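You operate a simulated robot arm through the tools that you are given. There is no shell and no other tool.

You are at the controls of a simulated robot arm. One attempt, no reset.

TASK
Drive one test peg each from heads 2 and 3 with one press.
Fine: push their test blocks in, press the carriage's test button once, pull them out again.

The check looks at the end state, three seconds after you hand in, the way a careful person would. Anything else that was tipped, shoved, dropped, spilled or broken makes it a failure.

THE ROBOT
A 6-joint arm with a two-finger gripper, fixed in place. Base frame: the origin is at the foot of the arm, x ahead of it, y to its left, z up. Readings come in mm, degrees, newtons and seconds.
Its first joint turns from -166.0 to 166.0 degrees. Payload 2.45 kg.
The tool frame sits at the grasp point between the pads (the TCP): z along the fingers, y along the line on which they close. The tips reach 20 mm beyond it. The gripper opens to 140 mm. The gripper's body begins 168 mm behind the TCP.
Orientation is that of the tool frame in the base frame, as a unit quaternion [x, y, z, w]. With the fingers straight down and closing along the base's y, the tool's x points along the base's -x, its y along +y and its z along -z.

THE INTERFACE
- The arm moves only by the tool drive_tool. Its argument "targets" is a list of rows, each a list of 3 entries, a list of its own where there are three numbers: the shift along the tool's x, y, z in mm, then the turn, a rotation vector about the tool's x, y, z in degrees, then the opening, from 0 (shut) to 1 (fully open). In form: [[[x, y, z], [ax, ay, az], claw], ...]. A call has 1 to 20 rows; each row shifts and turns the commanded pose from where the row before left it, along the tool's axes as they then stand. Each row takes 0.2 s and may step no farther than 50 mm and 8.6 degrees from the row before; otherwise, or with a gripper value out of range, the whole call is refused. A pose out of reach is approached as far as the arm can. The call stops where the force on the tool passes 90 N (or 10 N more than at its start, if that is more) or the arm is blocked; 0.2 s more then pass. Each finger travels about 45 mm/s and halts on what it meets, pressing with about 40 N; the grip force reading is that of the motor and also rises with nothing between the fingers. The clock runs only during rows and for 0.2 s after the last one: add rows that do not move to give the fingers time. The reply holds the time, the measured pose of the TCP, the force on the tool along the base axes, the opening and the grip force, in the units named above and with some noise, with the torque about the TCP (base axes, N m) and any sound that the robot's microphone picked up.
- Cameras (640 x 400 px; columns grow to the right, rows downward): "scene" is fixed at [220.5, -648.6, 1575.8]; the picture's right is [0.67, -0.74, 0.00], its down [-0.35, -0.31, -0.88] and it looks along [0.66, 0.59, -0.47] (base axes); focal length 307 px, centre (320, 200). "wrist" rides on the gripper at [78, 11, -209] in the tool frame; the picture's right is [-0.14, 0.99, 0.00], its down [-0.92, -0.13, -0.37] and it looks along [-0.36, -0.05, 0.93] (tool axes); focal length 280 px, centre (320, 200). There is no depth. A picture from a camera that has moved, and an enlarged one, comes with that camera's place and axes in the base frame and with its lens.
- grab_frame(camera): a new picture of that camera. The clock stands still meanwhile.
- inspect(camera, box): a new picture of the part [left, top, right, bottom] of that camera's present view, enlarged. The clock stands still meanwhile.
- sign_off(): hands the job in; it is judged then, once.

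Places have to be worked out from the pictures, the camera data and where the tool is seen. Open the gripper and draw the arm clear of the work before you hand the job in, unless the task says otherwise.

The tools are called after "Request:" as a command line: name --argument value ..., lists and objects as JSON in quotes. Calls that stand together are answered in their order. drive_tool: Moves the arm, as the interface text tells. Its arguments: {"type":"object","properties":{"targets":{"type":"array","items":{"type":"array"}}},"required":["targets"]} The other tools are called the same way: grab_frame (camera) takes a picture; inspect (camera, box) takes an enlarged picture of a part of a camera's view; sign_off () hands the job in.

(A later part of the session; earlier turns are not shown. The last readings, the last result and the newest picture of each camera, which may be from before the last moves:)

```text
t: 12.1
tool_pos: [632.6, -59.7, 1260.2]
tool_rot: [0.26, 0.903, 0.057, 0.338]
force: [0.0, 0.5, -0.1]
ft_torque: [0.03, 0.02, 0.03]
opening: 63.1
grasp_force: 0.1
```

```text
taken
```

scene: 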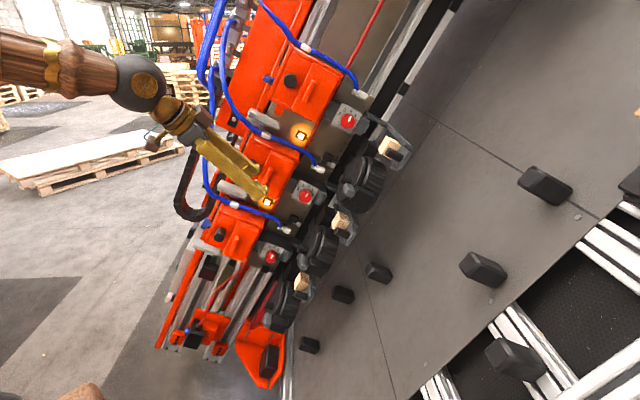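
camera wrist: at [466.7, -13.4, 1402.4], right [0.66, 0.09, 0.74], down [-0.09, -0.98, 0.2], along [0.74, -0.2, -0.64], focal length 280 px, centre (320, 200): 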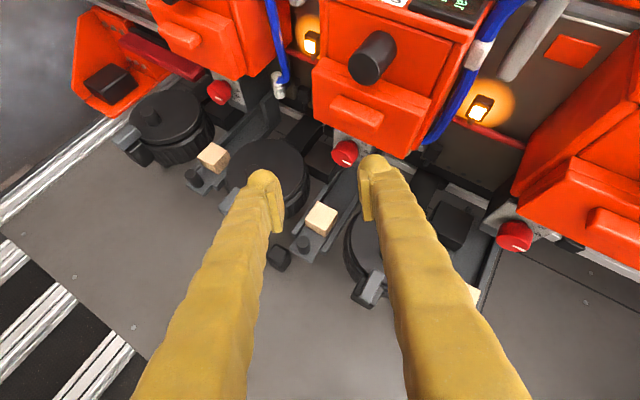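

That direction works smoothly. I now move to a clear spot in front of tray 2 and finish the rotation.

Request:
drive_tool --targets '[[[-5.2, -32.9, 19.8], [0, 0, 0], 0.45], [[-5.2, -32.9, 19.8], [0, 0, 0], 0.45], [[-5.2, -32.9, 19.8], [0, 0, 0], 0.45], [[-5.2, -32.9, 19.8], [0, 0, 0], 0.45], [[0, 0, 0], [2.45, -1.12, -7.65], 0.45], [[0, 0, 0], [2.45, -1.12, -7.65], 0.45], [[0, 0, 0], [2.45, -1.12, -7.65], 0.45], [[0, 0, 0], [2.45, -1.12, -7.65], 0.45], [[0, 0, 0], [2.45, -1.12, -7.65], 0.45], [[0, 0, 0], [2.45, -1.12, -7.65], 0.45]]'

Request:
grab_frame --camera "scene"

Request:
grab_frame --camera "wrist"

```text
t: 14.3
tool_pos: [640.5, -188.8, 1174.4]
tool_rot: [-0.067, 0.912, -0.207, 0.349]
force: [0.1, 0.0, 0.0]
ft_torque: [0.01, 0.0, 0.03]
opening: 62.9
grasp_force: 0.0
```

```text
taken
```

scene: 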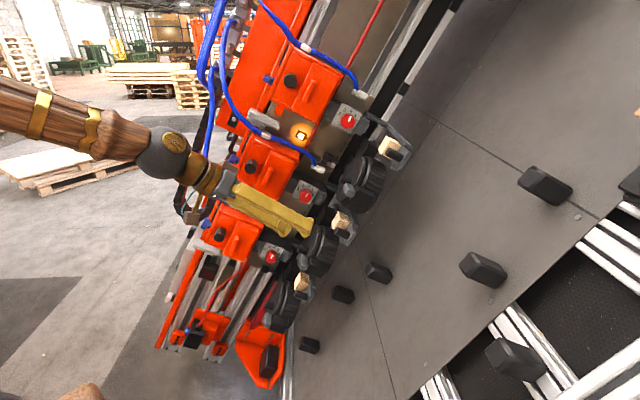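

```text
taken
camera wrist: at [442.3, -130.6, 1263.4], right [0.12, 0.93, -0.34], down [0.44, 0.25, 0.86], along [0.89, -0.25, -0.38], focal length 280 px, centre (320, 200)
```

wrist: 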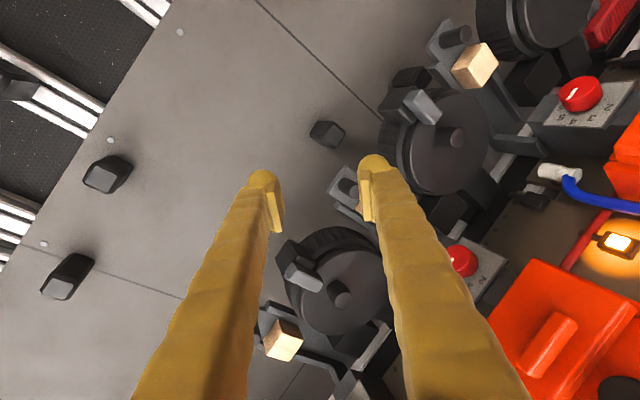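

On target. I finish the remaining rotation.

Request:
drive_tool --targets '[[[0, 0, 0], [2.45, -1.12, -7.65], 0.45], [[0, 0, 0], [2.45, -1.12, -7.65], 0.45], [[0, 0, 0], [2.45, -1.12, -7.65], 0.45], [[0, 0, 0], [2.45, -1.12, -7.65], 0.45], [[0, 0, 0], [2.45, -1.12, -7.65], 0.45], [[0, 0, 0], [2.45, -1.12, -7.65], 0.45]]'

Request:
grab_frame --camera "scene"

Request:
grab_frame --camera "wrist"

```text
t: 15.7
tool_pos: [640.3, -188.6, 1174.1]
tool_rot: [-0.384, 0.759, -0.433, 0.298]
force: [-0.4, -0.2, -0.6]
ft_torque: [-0.03, 0.0, -0.01]
opening: 62.9
grasp_force: 0.0
```

```text
taken
```

scene: 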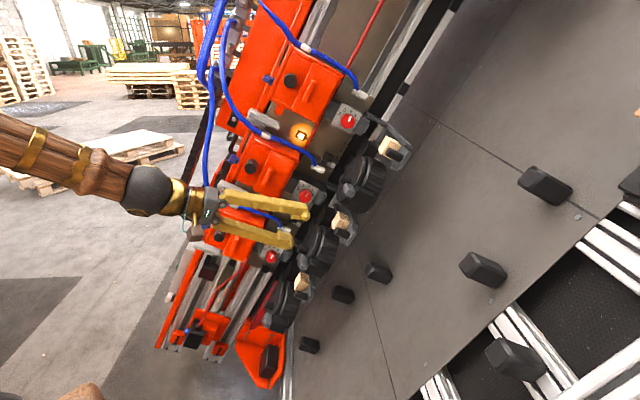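

```text
taken
camera wrist: at [430.6, -160.9, 1249.1], right [-0.25, 0.44, -0.86], down [0.24, 0.89, 0.39], along [0.94, -0.11, -0.33], focal length 280 px, centre (320, 200)
```

wrist: 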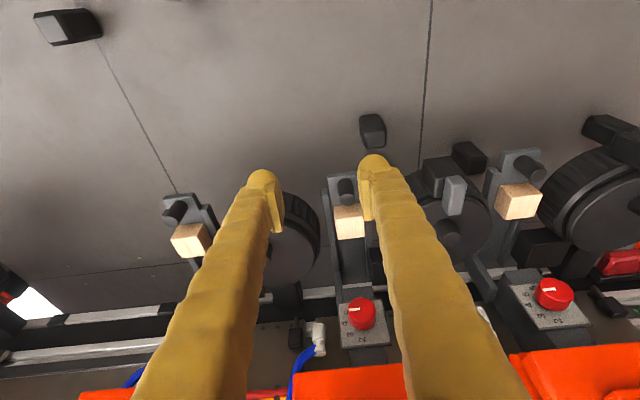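

Excellent view: tray 3 at left, tray 2 in the middle, tray 1 at right. I zoom on tray 2's and tray 3's pins to refine positions.

Request:
inspect --camera "wrist" --box '[300, 160, 380, 210]'

Request:
inspect --camera "wrist" --box '[150, 185, 250, 265]'

Request:
inspect --camera "wrist" --box '[300, 160, 460, 260]'

Request:
inspect --camera "wrist" --box '[460, 140, 620, 240]'

```text
8.00 times, centred on (340, 185) of wrist
camera zoom: at [430.6, -160.9, 1249.1], right [-0.25, 0.44, -0.86], down [0.24, 0.89, 0.39], along [0.94, -0.11, -0.33], focal length 2243 px, centre (160, 320)
```

zoom: 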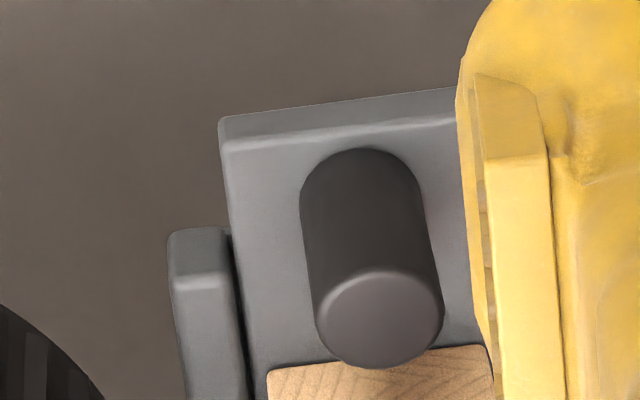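

```text
5.00 times, centred on (200, 225) of wrist
camera zoom: at [430.6, -160.9, 1249.1], right [-0.25, 0.44, -0.86], down [0.24, 0.89, 0.39], along [0.94, -0.11, -0.33], focal length 1402 px, centre (920, 75)
```

zoom: 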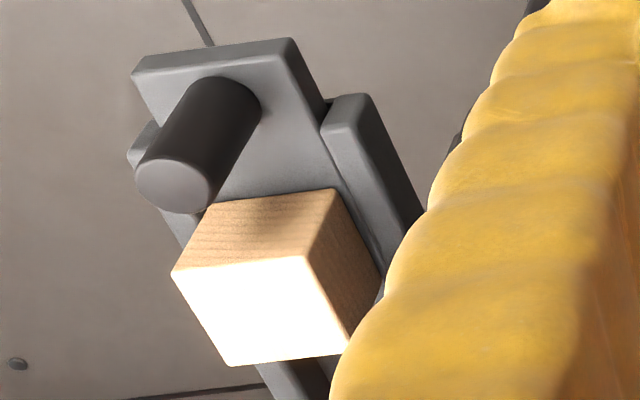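

```text
4.00 times, centred on (380, 210) of wrist
camera zoom: at [430.6, -160.9, 1249.1], right [-0.25, 0.44, -0.86], down [0.24, 0.89, 0.39], along [0.94, -0.11, -0.33], focal length 1122 px, centre (80, 160)
```

zoom: 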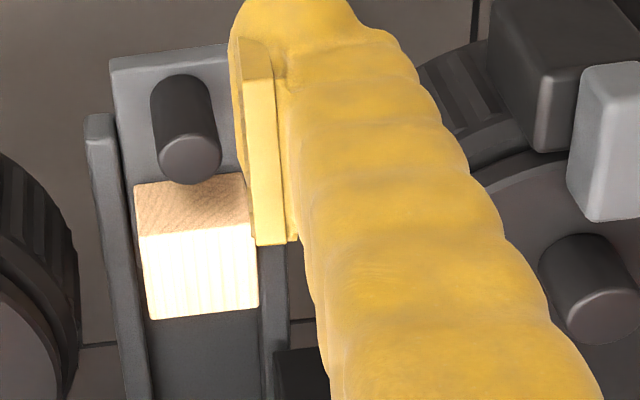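

```text
4.00 times, centred on (540, 190) of wrist
camera zoom: at [430.6, -160.9, 1249.1], right [-0.25, 0.44, -0.86], down [0.24, 0.89, 0.39], along [0.94, -0.11, -0.33], focal length 1122 px, centre (-560, 240)
```

zoom: 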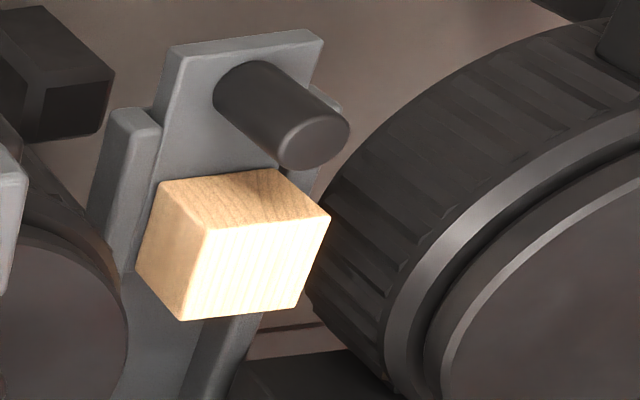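

Predictions match the view within ~2 mm (pin 2 tip at [808,-188,1079]; the tan block face is ~38 mm behind the pin axis, so there is room for the fingers). I narrow to ~45 mm and move to a standoff straight above pin 2.

Request:
drive_tool --targets '[[[-18.2, 7.5, 25], [0, 0, 0], 0.32], [[-18.2, 7.5, 25], [0, 0, 0], 0.32], [[-18.2, 7.5, 25], [0, 0, 0], 0.32], [[-18.2, 7.5, 25], [0, 0, 0], 0.32], [[0, 0, 0], [0, 0, 0], 0.32]]'

Request:
grab_frame --camera "wrist"

Request:
grab_frame --camera "scene"

```text
t: 16.9
tool_pos: [746.7, -160.7, 1113.6]
tool_rot: [-0.385, 0.759, -0.432, 0.299]
force: [1.0, 0.1, -0.4]
ft_torque: [-0.01, 0.03, 0.0]
opening: 44.6
grasp_force: 0.1
```

```text
taken
camera wrist: at [536.9, -133.4, 1188.0], right [-0.25, 0.44, -0.86], down [0.24, 0.89, 0.39], along [0.94, -0.11, -0.33], focal length 280 px, centre (320, 200)
```

wrist: 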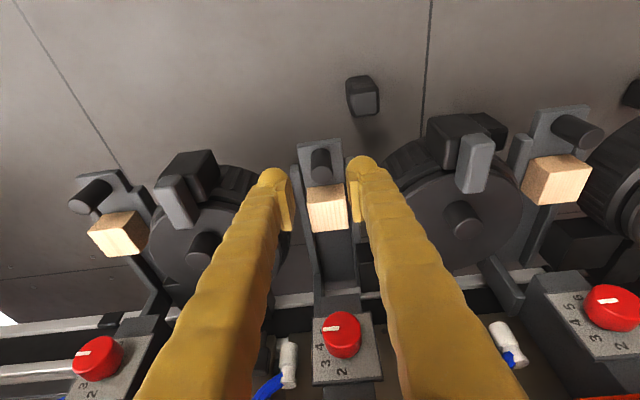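

```text
taken
```

scene: 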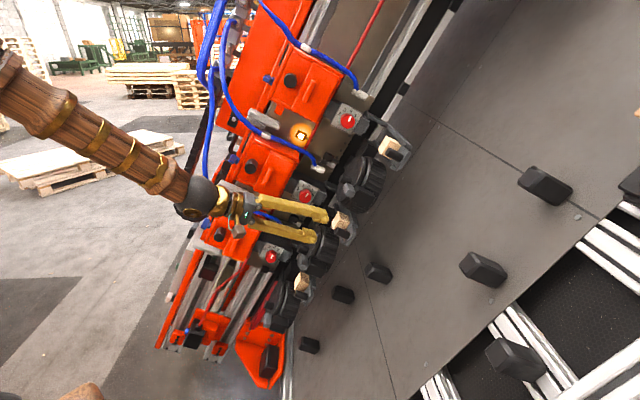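

Lined up with tray 2, fingers either side. I advance 60 mm of the remaining 78 mm along the fingers and check.

Request:
drive_tool --targets '[[[0, 0.6, 20], [0, 0, 0], 0.32], [[0, 0.6, 20], [0, 0, 0], 0.32], [[0, 0.6, 20], [0, 0, 0], 0.32]]'

Request:
grab_frame --camera "wrist"

Request:
inspect --camera "scene" --box '[280, 180, 380, 242]'

```text
t: 17.7
tool_pos: [793.5, -185.1, 1083.4]
tool_rot: [-0.385, 0.759, -0.432, 0.299]
force: [-0.2, -0.6, 0.9]
ft_torque: [0.01, 0.01, -0.01]
opening: 44.7
grasp_force: 0.0
```

```text
taken
camera wrist: at [584.6, -158.4, 1158.7], right [-0.25, 0.44, -0.86], down [0.24, 0.89, 0.39], along [0.94, -0.11, -0.33], focal length 280 px, centre (320, 200)
```

wrist: 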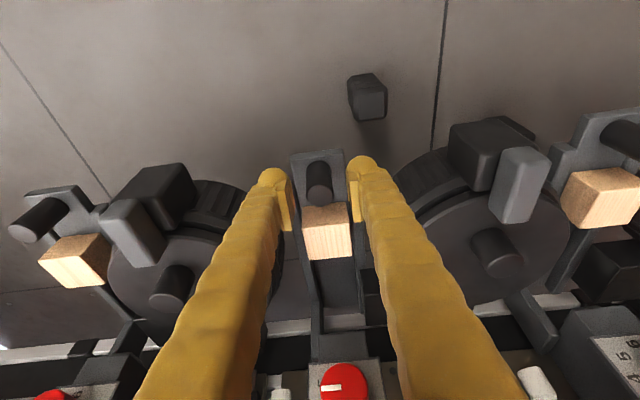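

```text
6.40 times, centred on (330, 211) of scene
camera zoom: at [220.5, -648.6, 1575.8], right [0.67, -0.74, 0.0], down [-0.35, -0.31, -0.88], along [0.66, 0.59, -0.47], focal length 1962 px, centre (256, 130)
```

zoom: 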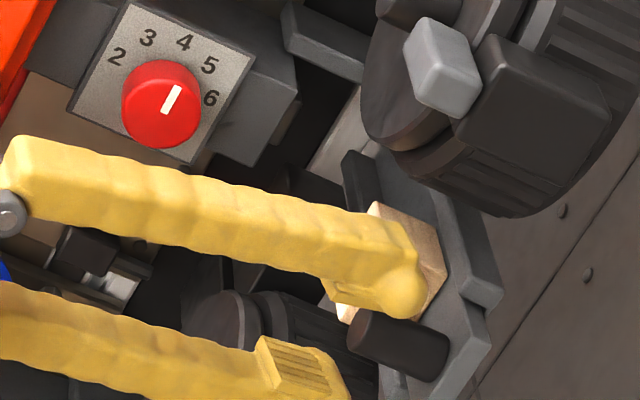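

The pin sits between the fingers with free force readings. I advance another 16 mm and check before closing.

Request:
drive_tool --targets '[[[0, 0, 8], [0, 0, 0], 0.32], [[0, 0, 8], [0, 0, 0], 0.32]]'

Request:
inspect --camera "wrist" --box '[240, 130, 400, 230]'

Request:
inspect --camera "scene" --box '[300, 195, 380, 245]'

```text
t: 18.3
tool_pos: [806.2, -193.3, 1076.7]
tool_rot: [-0.384, 0.759, -0.433, 0.299]
force: [0.5, 0.6, 0.4]
ft_torque: [-0.02, 0.02, 0.0]
opening: 44.5
grasp_force: 0.0
```

```text
4.00 times, centred on (320, 180) of wrist
camera zoom: at [596.8, -165.8, 1151.1], right [-0.25, 0.44, -0.86], down [0.24, 0.89, 0.39], along [0.94, -0.11, -0.33], focal length 1122 px, centre (320, 280)
```

zoom: 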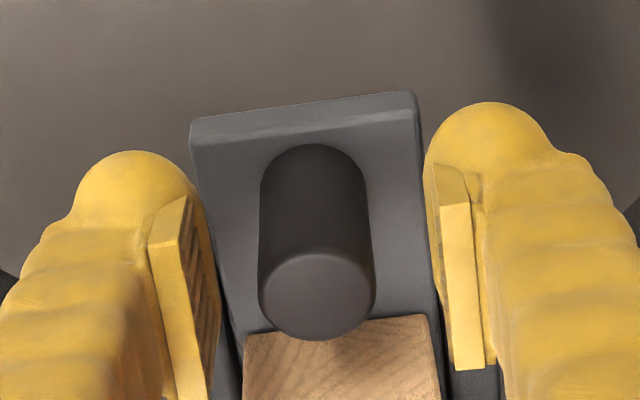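

```text
8.00 times, centred on (340, 220) of scene
camera zoom: at [220.5, -648.6, 1575.8], right [0.67, -0.74, 0.0], down [-0.35, -0.31, -0.88], along [0.66, 0.59, -0.47], focal length 2453 px, centre (160, 40)
```

zoom: 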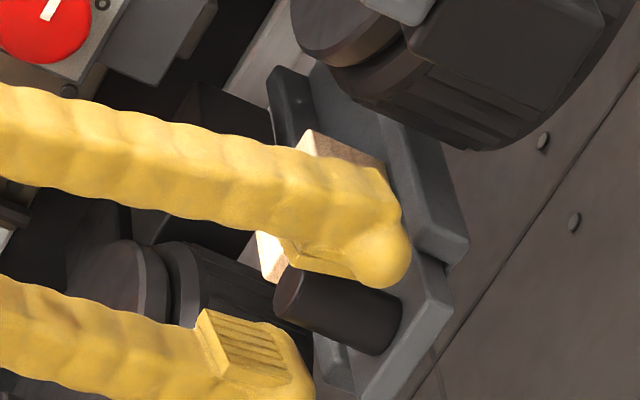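

Pin centred between pads and tips just short of the plate. I close on the pin.

Request:
drive_tool --targets '[[[0, 0, 0], [0, 0, 0], 0.1], [[0, 0, 0], [0, 0, 0], 0.1], [[0, 0, 0], [0, 0, 0], 0.1], [[0, 0, 0], [0, 0, 0], 0.1]]'

Request:
inspect --camera "wrist" --box '[240, 130, 400, 230]'

```text
t: 19.3
tool_pos: [806.2, -194.1, 1077.9]
tool_rot: [-0.384, 0.759, -0.433, 0.299]
force: [12.0, -8.5, 10.9]
ft_torque: [-0.05, -0.12, -0.07]
opening: 22.4
grasp_force: 45.2
```

```text
4.00 times, centred on (320, 180) of wrist
camera zoom: at [597.0, -166.0, 1151.8], right [-0.25, 0.44, -0.86], down [0.24, 0.89, 0.39], along [0.94, -0.11, -0.33], focal length 1122 px, centre (320, 280)
```

zoom: 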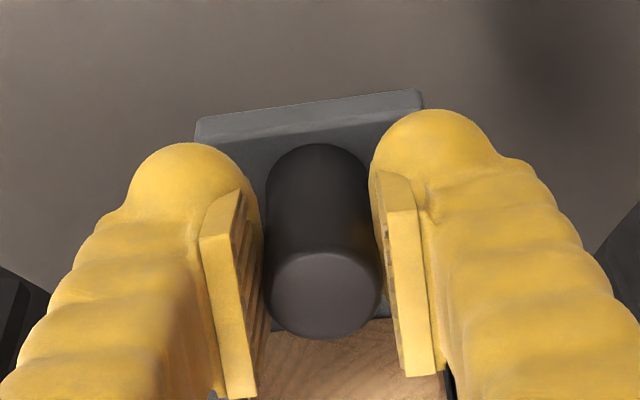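

Gripped at 22.4 mm with a small sideways preload; I shift 1 mm to relieve it, then push the tray in 10 mm along its slide and read the force.

Request:
drive_tool --targets '[[[0, -1.2, 0], [0, 0, 0], 0.1], [[-4.83, 0, 1.28], [0, 0, 0], 0.1], [[-4.83, 0, 1.28], [0, 0, 0], 0.1]]'

Request:
inspect --camera "wrist" --box '[240, 130, 400, 230]'

```text
t: 20.1
tool_pos: [814.8, -185.2, 1077.7]
tool_rot: [-0.385, 0.758, -0.433, 0.299]
force: [20.9, -22.9, -6.4]
ft_torque: [-0.11, -0.03, -0.15]
opening: 22.6
grasp_force: 44.7
```

```text
4.00 times, centred on (320, 180) of wrist
camera zoom: at [604.8, -158.3, 1152.3], right [-0.25, 0.44, -0.86], down [0.24, 0.89, 0.39], along [0.94, -0.11, -0.33], focal length 1122 px, centre (320, 280)
```

zoom: 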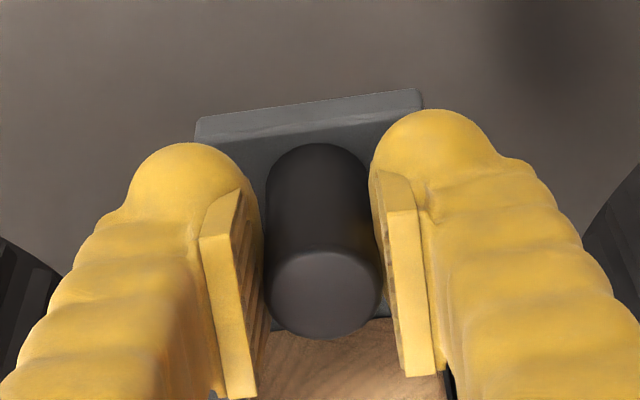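

The tray follows the grip freely (almost no force along the slide), but there is ~30 N building along the table normal. I ease 2 mm toward the tray and push 10 mm further.

Request:
drive_tool --targets '[[[0.5, -0.8, 1.9], [0, 0, 0], 0.1], [[0, 0, 0], [0, 0, 0], 0.1]]'

Request:
drive_tool --targets '[[[-4.83, 0, 1.28], [0, 0, 0], 0.1], [[-4.83, 0, 1.28], [0, 0, 0], 0.1], [[0, 0, 0], [0, 0, 0], 0.1]]'

Request:
grab_frame --camera "wrist"

```text
t: 20.7
tool_pos: [814.1, -185.5, 1077.3]
tool_rot: [-0.385, 0.758, -0.433, 0.299]
force: [-22.9, 24.6, 6.7]
ft_torque: [0.14, 0.09, 0.25]
opening: 22.3
grasp_force: 44.8
```

```text
t: 21.5
tool_pos: [822.4, -180.0, 1077.1]
tool_rot: [-0.384, 0.759, -0.433, 0.299]
force: [-23.1, 21.1, -5.2]
ft_torque: [0.08, 0.2, -0.05]
opening: 22.6
grasp_force: 44.6
```

```text
taken
camera wrist: at [612.3, -152.0, 1152.2], right [-0.25, 0.44, -0.86], down [0.24, 0.89, 0.39], along [0.94, -0.11, -0.33], focal length 280 px, centre (320, 200)
```

wrist: 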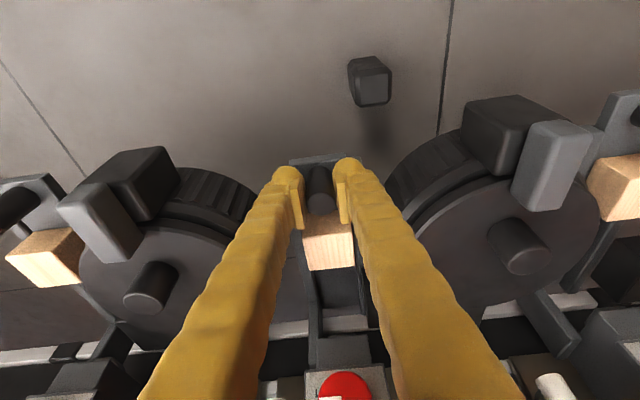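

Stiff contact (31 N/mm), so the offset is tiny; the n-direction force remains ~1 N, i.e. the tray slides. I trim the preload and continue pushing 20 mm.

Request:
drive_tool --targets '[[[-0.2, 0.4, -0.8], [0, 0, 0], 0.1], [[-4.83, 0, 1.28], [0, 0, 0], 0.1], [[-4.83, 0, 1.28], [0, 0, 0], 0.1], [[-4.83, 0, 1.28], [0, 0, 0], 0.1], [[-4.83, 0, 1.28], [0, 0, 0], 0.1]]'

Request:
grab_frame --camera "wrist"

Request:
inspect --camera "scene" --box '[260, 150, 420, 250]'

```text
t: 22.7
tool_pos: [836.3, -164.9, 1076.6]
tool_rot: [-0.384, 0.759, -0.433, 0.299]
force: [6.0, -7.2, -15.9]
ft_torque: [0.03, 0.09, 0.02]
opening: 22.8
grasp_force: 44.9
```

```text
taken
camera wrist: at [626.1, -138.1, 1152.0], right [-0.25, 0.44, -0.86], down [0.24, 0.89, 0.39], along [0.94, -0.11, -0.33], focal length 280 px, centre (320, 200)
```

wrist: 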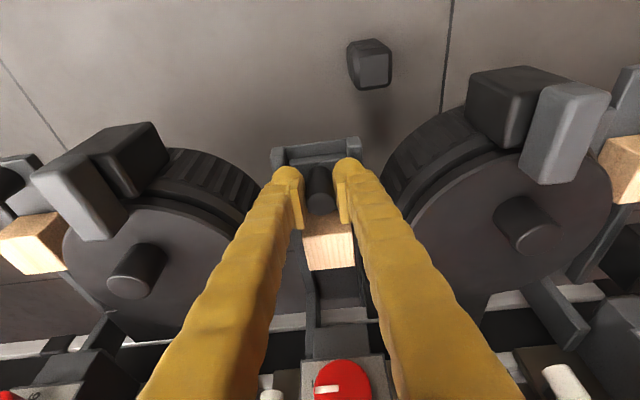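

```text
4.00 times, centred on (340, 200) of scene
camera zoom: at [220.5, -648.6, 1575.8], right [0.67, -0.74, 0.0], down [-0.35, -0.31, -0.88], along [0.66, 0.59, -0.47], focal length 1226 px, centre (240, 200)
```

zoom: 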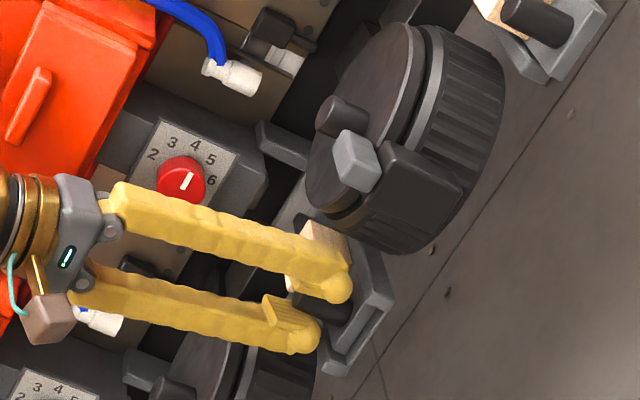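

Tray has gone in ~42 mm with little resistance. I keep pushing in small steps, watching for the end stop.

Request:
drive_tool --targets '[[[0, 0, 0.4], [0, 0, 0], 0.1], [[-4.83, 0, 1.28], [0, 0, 0], 0.1], [[-4.83, 0, 1.28], [0, 0, 0], 0.1], [[-4.83, 0, 1.28], [0, 0, 0], 0.1], [[-4.83, 0, 1.28], [0, 0, 0], 0.1]]'

Request:
grab_frame --camera "wrist"

Request:
inspect --camera "scene" --box '[240, 110, 400, 210]'

```text
t: 23.9
tool_pos: [850.2, -150.7, 1076.7]
tool_rot: [-0.385, 0.759, -0.432, 0.299]
force: [-18.4, 17.0, 0.2]
ft_torque: [0.17, 0.06, 0.2]
opening: 22.7
grasp_force: 45.0
```

```text
taken
camera wrist: at [640.5, -123.9, 1152.1], right [-0.25, 0.44, -0.86], down [0.24, 0.89, 0.39], along [0.94, -0.11, -0.33], focal length 280 px, centre (320, 200)
```

wrist: 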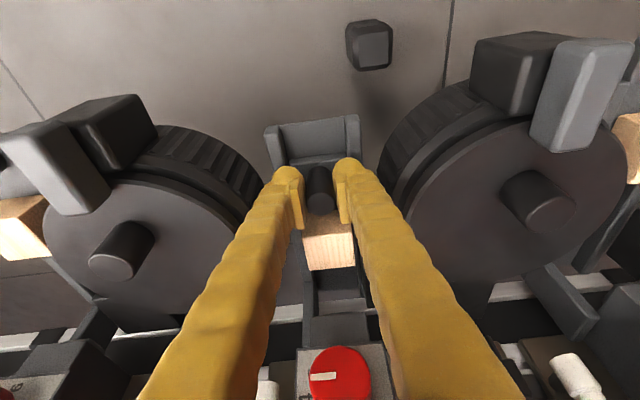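

```text
4.00 times, centred on (320, 160) of scene
camera zoom: at [220.5, -648.6, 1575.8], right [0.67, -0.74, 0.0], down [-0.35, -0.31, -0.88], along [0.66, 0.59, -0.47], focal length 1226 px, centre (320, 360)
```

zoom: 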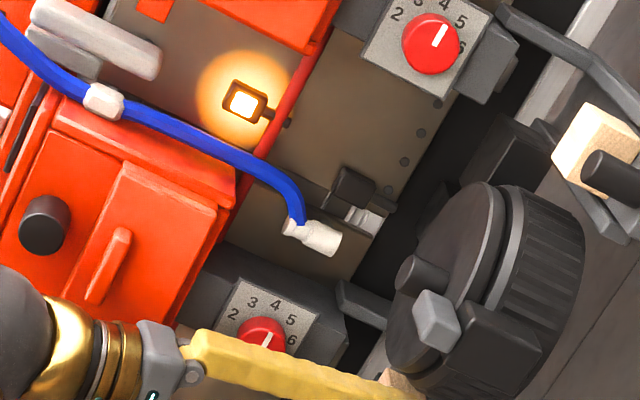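

62 mm in, still sliding freely. I continue with the next 20 mm.

Request:
drive_tool --targets '[[[0, 0, -0.5], [0, 0, 0], 0.1], [[-4.83, 0, 1.28], [0, 0, 0], 0.1], [[-4.83, 0, 1.28], [0, 0, 0], 0.1], [[-4.83, 0, 1.28], [0, 0, 0], 0.1]]'

Request:
grab_frame --camera "wrist"

Request:
grab_frame --camera "scene"

```text
t: 24.9
tool_pos: [860.5, -141.7, 1076.9]
tool_rot: [-0.384, 0.759, -0.432, 0.298]
force: [-16.8, 13.8, 3.2]
ft_torque: [0.08, 0.07, 0.1]
opening: 22.6
grasp_force: 45.3
```

```text
taken
camera wrist: at [650.8, -113.7, 1152.2], right [-0.25, 0.44, -0.86], down [0.24, 0.89, 0.39], along [0.94, -0.11, -0.33], focal length 280 px, centre (320, 200)
```

wrist: 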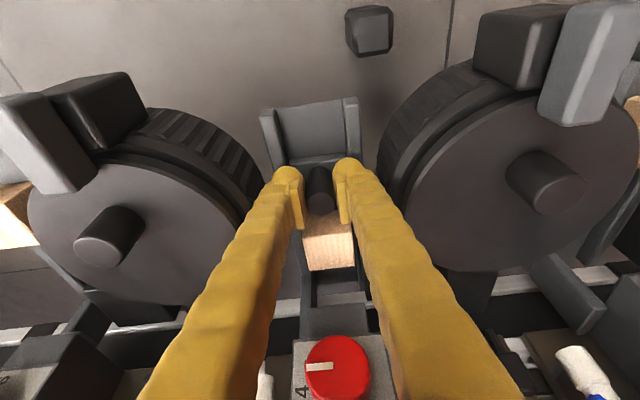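

```text
taken
```

scene: 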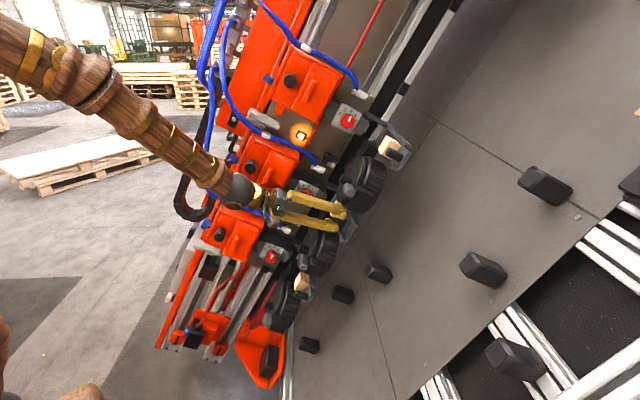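

75 mm in with no stop yet. I check finger clearance to the drums before going on.

Request:
inspect --camera "wrist" --box '[200, 80, 440, 230]'

Request:
inspect --camera "wrist" --box '[240, 200, 480, 350]'

Request:
inspect --camera "scene" --box '[260, 160, 380, 260]'

```text
2.67 times, centred on (320, 155) of wrist
camera zoom: at [650.8, -113.7, 1152.2], right [-0.25, 0.44, -0.86], down [0.24, 0.89, 0.39], along [0.94, -0.11, -0.33], focal length 748 px, centre (320, 320)
```

zoom: 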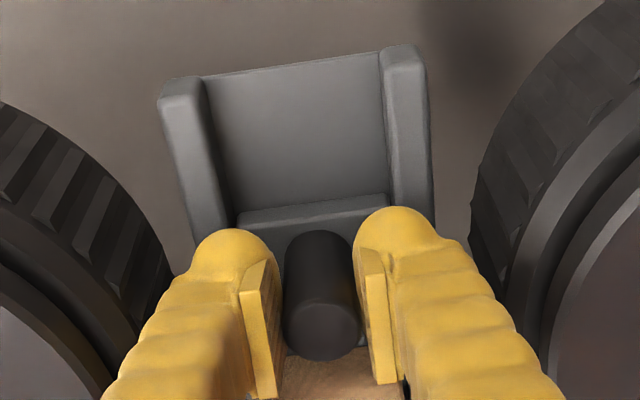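

```text
2.67 times, centred on (360, 275) of wrist
camera zoom: at [650.8, -113.7, 1152.2], right [-0.25, 0.44, -0.86], down [0.24, 0.89, 0.39], along [0.94, -0.11, -0.33], focal length 748 px, centre (213, 0)
```

zoom: 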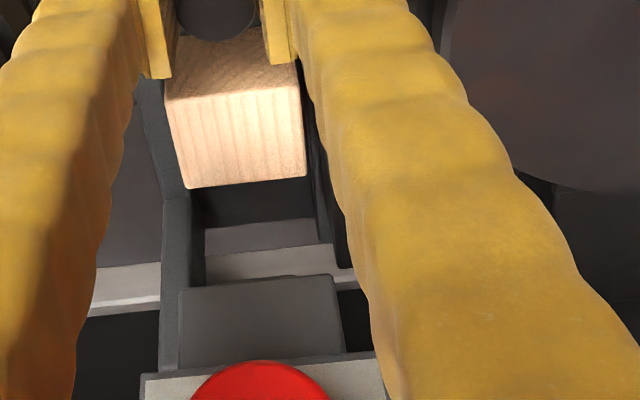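

```text
4.00 times, centred on (320, 210) of scene
camera zoom: at [220.5, -648.6, 1575.8], right [0.67, -0.74, 0.0], down [-0.35, -0.31, -0.88], along [0.66, 0.59, -0.47], focal length 1226 px, centre (320, 160)
```

zoom: 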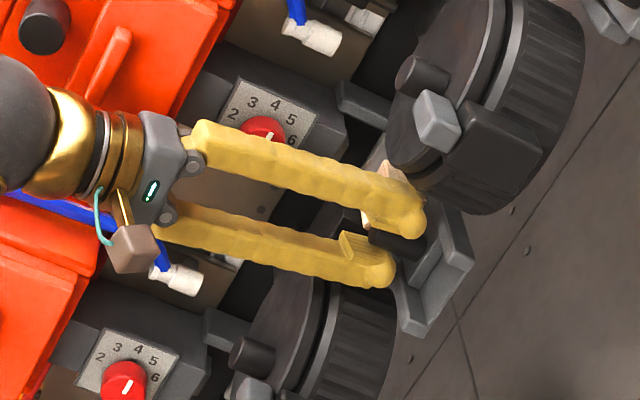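

Finger clearance to drums is ~30 mm and the wrist is clear of the head. The tan block still has some way before being under the nozzle; I continue in smaller steps.

Request:
drive_tool --targets '[[[0, 0.2, -0.5], [0, 0, 0], 0.1], [[-2.9, 0, 0.77], [0, 0, 0], 0.1], [[-2.9, 0, 0.77], [0, 0, 0], 0.1], [[-2.9, 0, 0.77], [0, 0, 0], 0.1], [[-2.9, 0, 0.77], [0, 0, 0], 0.1]]'

Request:
grab_frame --camera "wrist"

```text
t: 26.1
tool_pos: [868.3, -132.1, 1075.9]
tool_rot: [-0.383, 0.76, -0.433, 0.299]
force: [22.1, -23.4, 1.4]
ft_torque: [-0.08, -0.04, -0.42]
opening: 22.5
grasp_force: 45.0
```

```text
taken
camera wrist: at [658.8, -105.2, 1151.8], right [-0.25, 0.44, -0.86], down [0.24, 0.89, 0.39], along [0.94, -0.11, -0.33], focal length 280 px, centre (320, 200)
```

wrist: 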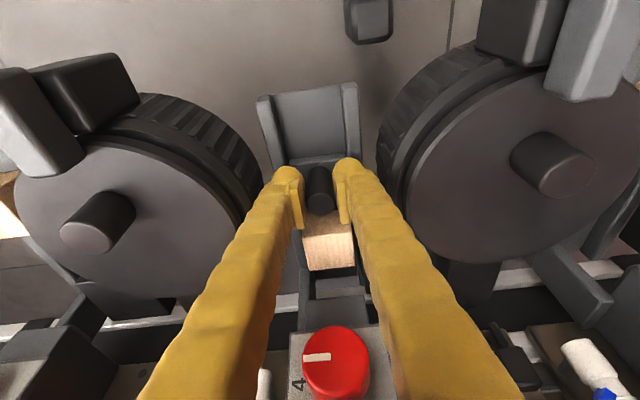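

88 mm in. I check the wrist's clearance from the head in the scene view before pushing further.

Request:
inspect --camera "scene" --box '[200, 140, 360, 240]'

Request:
inspect --camera "wrist" --box '[260, 200, 420, 300]'

```text
4.00 times, centred on (280, 190) of scene
camera zoom: at [220.5, -648.6, 1575.8], right [0.67, -0.74, 0.0], down [-0.35, -0.31, -0.88], along [0.66, 0.59, -0.47], focal length 1226 px, centre (480, 240)
```

zoom: 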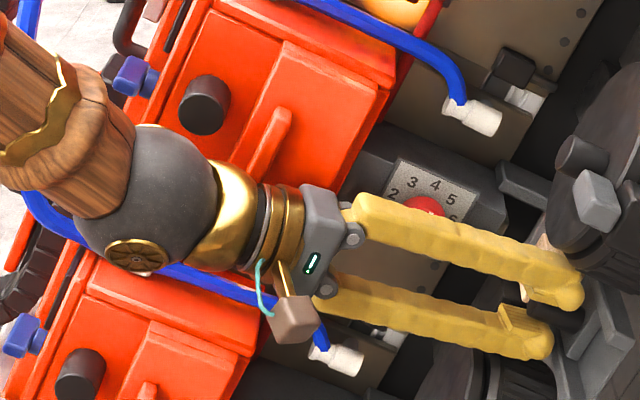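

```text
4.00 times, centred on (340, 250) of wrist
camera zoom: at [658.8, -105.2, 1151.8], right [-0.25, 0.44, -0.86], down [0.24, 0.89, 0.39], along [0.94, -0.11, -0.33], focal length 1122 px, centre (240, 0)
```

zoom: 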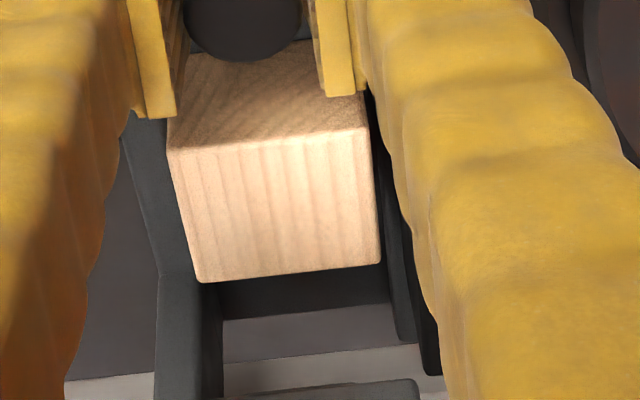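

No stop yet at 88 mm; the wrist ball is ~55 mm from head 2's knob. To gain clearance I swing the tool about the pin (about the closing axis) by ~17° outward, staying gripped.

Request:
drive_tool --targets '[[[0, 0, 0.7], [0, 0, 0], 0.1], [[0, 0, 0], [0, -5.7, 0], 0.1], [[0, 0, 0], [0, -5.7, 0], 0.1], [[0, 0, 0], [0, -5.7, 0], 0.1]]'

Request:
grab_frame --camera "wrist"

Request:
inspect --camera "scene" --box '[200, 140, 360, 240]'

```text
t: 27.1
tool_pos: [870.0, -125.8, 1079.3]
tool_rot: [-0.432, 0.718, -0.385, 0.386]
force: [23.6, -26.0, -1.4]
ft_torque: [-0.05, 0.03, -0.27]
opening: 22.7
grasp_force: 45.2
out of reach, approached as far as the arm can: row 4
```

```text
taken
camera wrist: at [655.0, -148.1, 1137.4], right [-0.28, 0.45, -0.85], down [0.02, 0.88, 0.47], along [0.96, 0.11, -0.25], focal length 280 px, centre (320, 200)
```

wrist: 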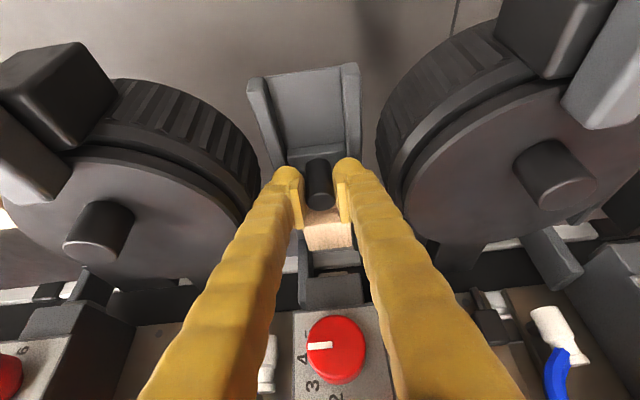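

```text
4.00 times, centred on (280, 190) of scene
camera zoom: at [220.5, -648.6, 1575.8], right [0.67, -0.74, 0.0], down [-0.35, -0.31, -0.88], along [0.66, 0.59, -0.47], focal length 1226 px, centre (480, 240)
```

zoom: 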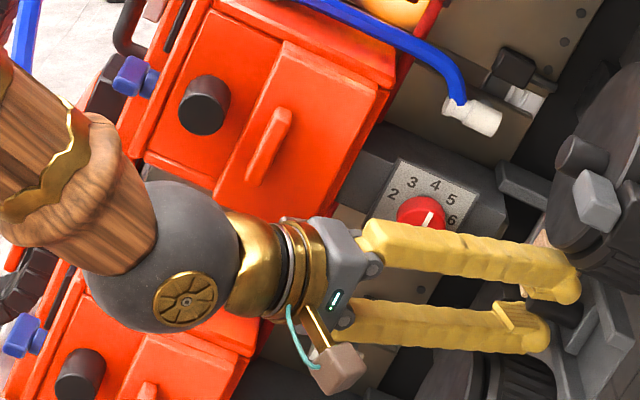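

The last row was out of reach (a wrist limit near 28°), so I rotate back a few degrees to stay within reach and check.

Request:
drive_tool --targets '[[[0, 0, 0], [0, 4, 0], 0.1], [[0, 0, 0], [0, 0, 0], 0.1]]'

```text
t: 27.7
tool_pos: [868.2, -123.9, 1079.1]
tool_rot: [-0.42, 0.731, -0.399, 0.361]
force: [-2.1, 4.1, 16.3]
ft_torque: [0.04, -0.19, 0.24]
opening: 22.6
grasp_force: 44.8
```

Back in reach (tilt ≈24°, clearance improved). I continue pushing along the slide in 3 mm steps.

Request:
drive_tool --targets '[[[-2.73, 0, 1.24], [0, 0, 0], 0.1], [[-2.73, 0, 1.24], [0, 0, 0], 0.1], [[-2.73, 0, 1.24], [0, 0, 0], 0.1], [[-2.73, 0, 1.24], [0, 0, 0], 0.1]]'

Request:
grab_frame --camera "wrist"

```text
t: 28.7
tool_pos: [878.3, -116.0, 1080.3]
tool_rot: [-0.419, 0.731, -0.399, 0.361]
force: [-18.4, 18.4, 19.8]
ft_torque: [0.07, -0.17, 0.27]
opening: 22.5
grasp_force: 45.2
```

```text
taken
camera wrist: at [663.6, -123.8, 1143.4], right [-0.27, 0.45, -0.85], down [0.08, 0.89, 0.45], along [0.96, 0.05, -0.28], focal length 280 px, centre (320, 200)
```

wrist: 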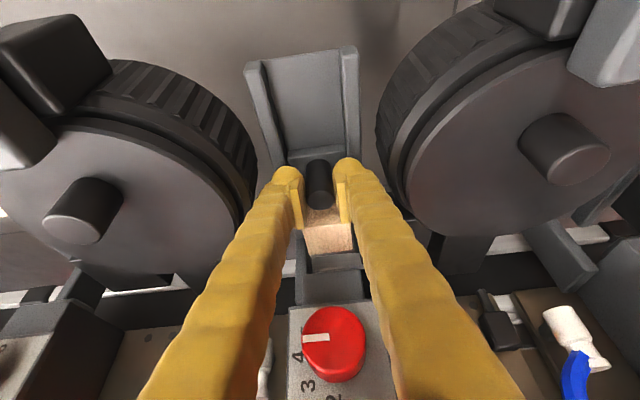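

106 mm in and still sliding freely. I relieve the normal preload slightly and continue.

Request:
drive_tool --targets '[[[-0.35, 0, -0.8], [0, 0, 0], 0.1], [[-2.73, 0, 1.24], [0, 0, 0], 0.1], [[-2.73, 0, 1.24], [0, 0, 0], 0.1], [[-2.73, 0, 1.24], [0, 0, 0], 0.1], [[-2.73, 0, 1.24], [0, 0, 0], 0.1]]'

Request:
grab_frame --camera "wrist"

Request:
inspect --camera "scene" --box '[200, 120, 360, 220]'

```text
t: 29.9
tool_pos: [886.4, -108.4, 1079.5]
tool_rot: [-0.42, 0.731, -0.399, 0.36]
force: [8.6, -10.9, -1.6]
ft_torque: [-0.06, 0.03, -0.2]
opening: 22.7
grasp_force: 44.8
```

```text
taken
camera wrist: at [671.3, -115.8, 1143.3], right [-0.27, 0.45, -0.85], down [0.08, 0.89, 0.45], along [0.96, 0.05, -0.28], focal length 280 px, centre (320, 200)
```

wrist: 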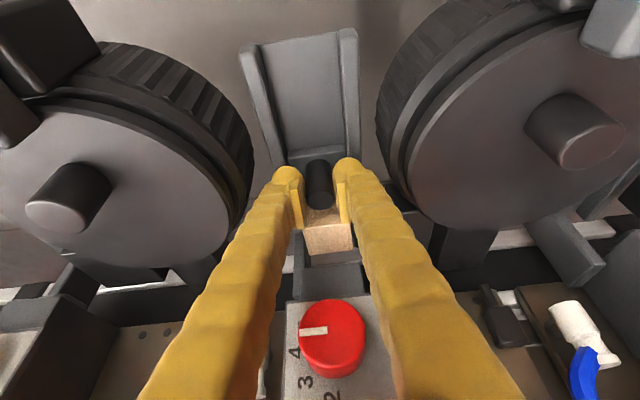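

```text
4.00 times, centred on (280, 170) of scene
camera zoom: at [220.5, -648.6, 1575.8], right [0.67, -0.74, 0.0], down [-0.35, -0.31, -0.88], along [0.66, 0.59, -0.47], focal length 1226 px, centre (480, 320)
```

zoom: 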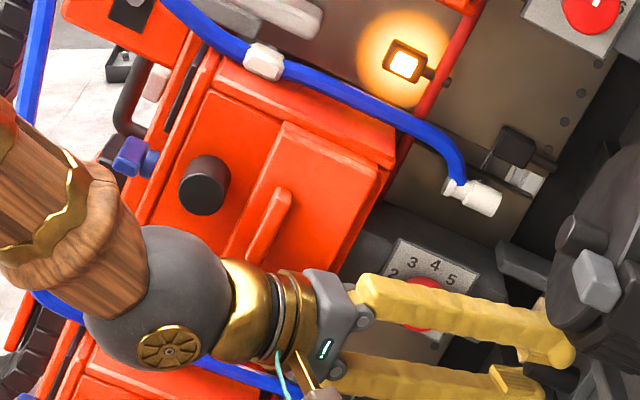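

Request:
inspect --camera "wrist" --box '[260, 200, 420, 300]'

Request:
drive_tool --targets '[[[-2.73, 0, 1.24], [0, 0, 0], 0.1], [[-2.73, 0, 1.24], [0, 0, 0], 0.1], [[-2.73, 0, 1.24], [0, 0, 0], 0.1], [[-2.73, 0, 1.24], [0, 0, 0], 0.1]]'

Request:
inspect --camera "wrist" --box '[260, 200, 420, 300]'

```text
4.00 times, centred on (340, 250) of wrist
camera zoom: at [671.3, -115.8, 1143.3], right [-0.27, 0.45, -0.85], down [0.08, 0.89, 0.45], along [0.96, 0.05, -0.28], focal length 1122 px, centre (240, 0)
```

zoom: 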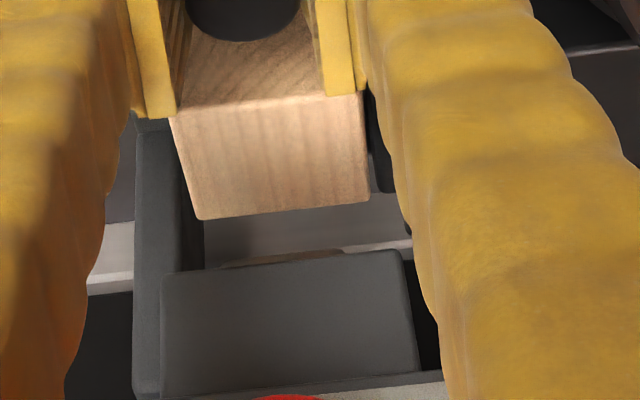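

```text
t: 30.9
tool_pos: [894.9, -99.2, 1079.9]
tool_rot: [-0.418, 0.732, -0.4, 0.36]
force: [3.3, -9.7, -4.1]
ft_torque: [0.02, 0.0, 0.11]
opening: 22.5
grasp_force: 44.9
```

```text
4.00 times, centred on (340, 250) of wrist
camera zoom: at [680.3, -107.0, 1143.5], right [-0.27, 0.45, -0.85], down [0.08, 0.89, 0.45], along [0.96, 0.05, -0.28], focal length 1122 px, centre (240, 0)
```

zoom: 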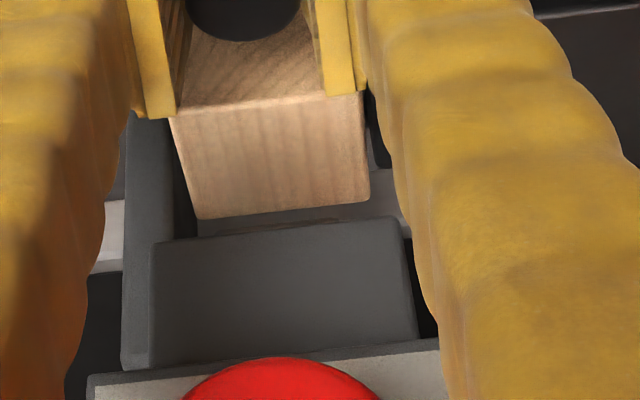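

130 mm in; the wood block is about to pass under the nozzle housing. I continue carefully with small steps.

Request:
drive_tool --targets '[[[-2.73, 0, 1.24], [0, 0, 0], 0.1], [[-2.73, 0, 1.24], [0, 0, 0], 0.1], [[-2.73, 0, 1.24], [0, 0, 0], 0.1]]'

Request:
grab_frame --camera "wrist"

Request:
inspect --camera "scene" --box '[260, 140, 420, 240]'

```text
t: 31.7
tool_pos: [901.2, -93.8, 1079.7]
tool_rot: [-0.419, 0.732, -0.399, 0.36]
force: [-22.2, -24.5, -9.1]
ft_torque: [-0.06, 0.2, -0.39]
opening: 22.4
grasp_force: 44.9
```

```text
taken
camera wrist: at [686.1, -100.9, 1143.6], right [-0.27, 0.45, -0.85], down [0.08, 0.89, 0.45], along [0.96, 0.05, -0.28], focal length 280 px, centre (320, 200)
```

wrist: 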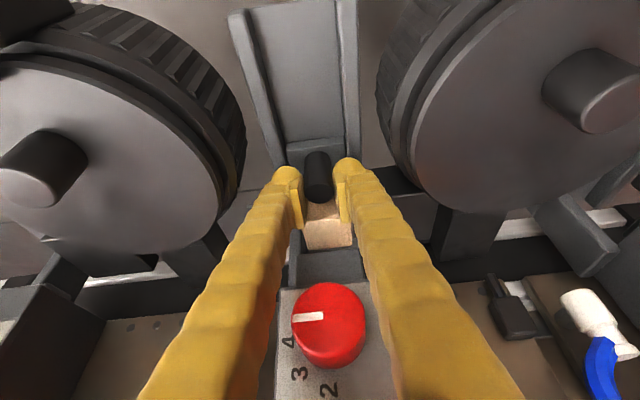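

```text
4.00 times, centred on (340, 190) of scene
camera zoom: at [220.5, -648.6, 1575.8], right [0.67, -0.74, 0.0], down [-0.35, -0.31, -0.88], along [0.66, 0.59, -0.47], focal length 1226 px, centre (240, 240)
```

zoom: 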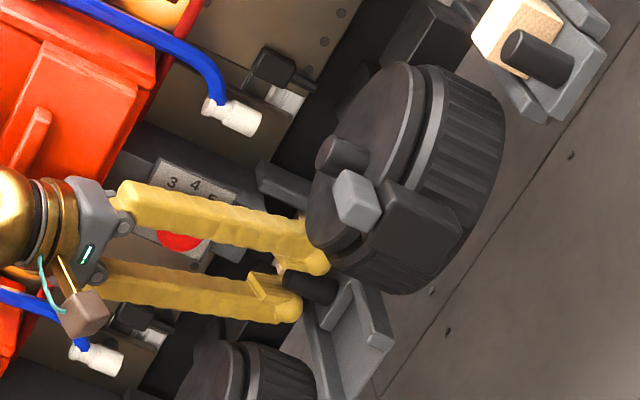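

A 33 N resistance along the slide appeared at ~138 mm – likely the end stop. I push 1 mm more to see whether it is rigid, and look closely.

Request:
drive_tool --targets '[[[-0.91, 0, 0.41], [0, 0, 0], 0.1]]'

Request:
inspect --camera "wrist" --box '[260, 140, 420, 240]'

Request:
inspect --camera "wrist" --box '[240, 230, 400, 330]'

```text
t: 32.1
tool_pos: [900.8, -93.1, 1079.5]
tool_rot: [-0.419, 0.731, -0.399, 0.361]
force: [-24.2, -21.9, -9.0]
ft_torque: [-0.03, 0.26, -0.34]
opening: 22.6
grasp_force: 45.0
```

```text
4.00 times, centred on (340, 190) of wrist
camera zoom: at [686.8, -100.2, 1143.6], right [-0.27, 0.45, -0.85], down [0.08, 0.89, 0.45], along [0.96, 0.05, -0.28], focal length 1122 px, centre (240, 240)
```

zoom: 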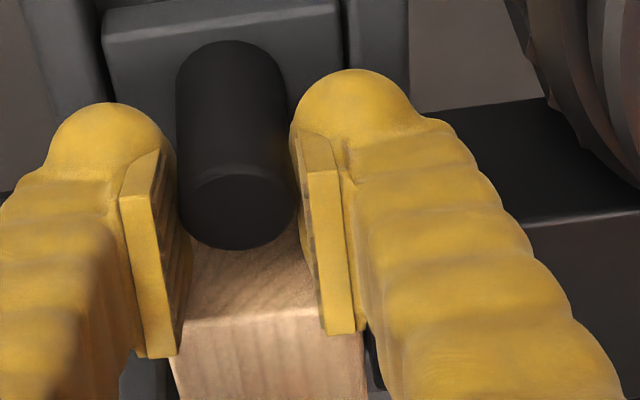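

```text
4.00 times, centred on (320, 280) of wrist
camera zoom: at [686.8, -100.2, 1143.6], right [-0.27, 0.45, -0.85], down [0.08, 0.89, 0.45], along [0.96, 0.05, -0.28], focal length 1122 px, centre (320, -120)
```

zoom: 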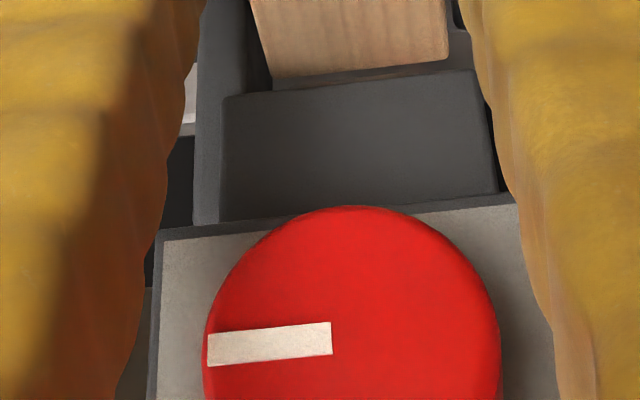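

The force stays ~33 N without further motion: that is just the grip's friction limit, so the tray is at some stop. I release gently and back off to inspect where the block is relative to the nozzle.

Request:
drive_tool --targets '[[[0, 0, 0], [0, 0, 0], 0.27], [[0, 0, 0], [0, 0, 0], 0.27], [[0, 0, 0], [0, 0, 0], 0.27], [[0, 0, -15], [0, 0, 0], 0.27], [[0, 0, -20], [0, 0, 0], 0.27], [[0, 0, -25], [0, 0, 0], 0.27], [[0, 0, -25], [0, 0, 0], 0.27]]'

Request:
grab_frame --camera "wrist"

Request:
grab_frame --camera "scene"

```text
t: 33.7
tool_pos: [828.5, -66.1, 1113.5]
tool_rot: [-0.418, 0.732, -0.399, 0.361]
force: [-0.1, 0.5, 0.5]
ft_torque: [0.0, -0.03, -0.01]
opening: 37.6
grasp_force: 0.1
```

```text
taken
camera wrist: at [614.4, -73.9, 1177.6], right [-0.27, 0.45, -0.85], down [0.08, 0.89, 0.45], along [0.96, 0.05, -0.28], focal length 280 px, centre (320, 200)
```

wrist: 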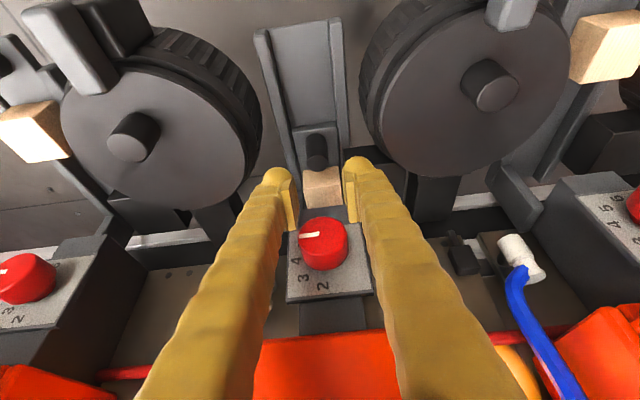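

```text
taken
```

scene: 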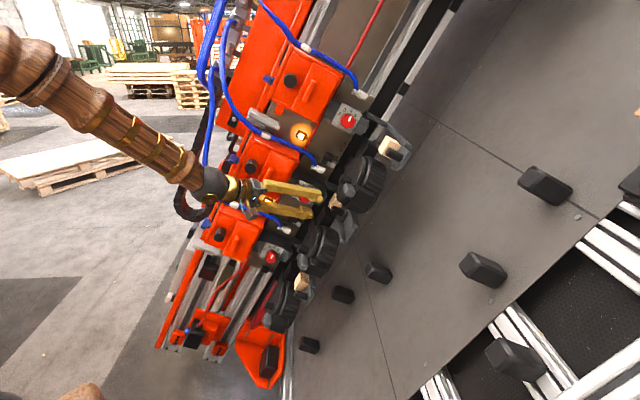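

The tray stays in and nothing touched. I back away outward 90 mm for a clearer look at block and nozzle.

Request:
drive_tool --targets '[[[27, 0, -12.4], [0, 0, 0], 0.27], [[27, 0, -12.4], [0, 0, 0], 0.27], [[27, 0, -12.4], [0, 0, 0], 0.27]]'

Request:
grab_frame --camera "wrist"

Request:
inspect --camera "scene" --box '[270, 150, 390, 250]'

```text
t: 34.5
tool_pos: [765.8, -129.9, 1116.1]
tool_rot: [-0.419, 0.732, -0.399, 0.36]
force: [0.5, 0.9, -0.8]
ft_torque: [0.01, 0.02, -0.01]
opening: 37.8
grasp_force: 0.1
```

```text
taken
camera wrist: at [550.2, -138.3, 1179.0], right [-0.27, 0.45, -0.85], down [0.08, 0.89, 0.45], along [0.96, 0.05, -0.28], focal length 280 px, centre (320, 200)
```

wrist: 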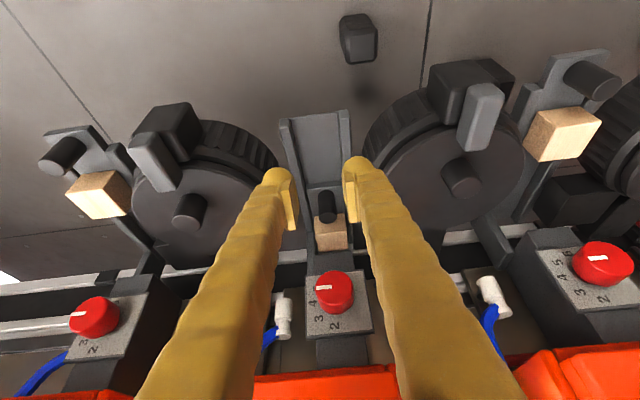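

```text
4.00 times, centred on (330, 200) of scene
camera zoom: at [220.5, -648.6, 1575.8], right [0.67, -0.74, 0.0], down [-0.35, -0.31, -0.88], along [0.66, 0.59, -0.47], focal length 1226 px, centre (280, 200)
```

zoom: 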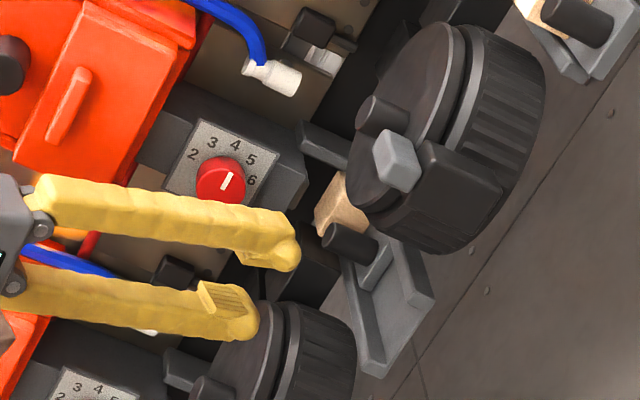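

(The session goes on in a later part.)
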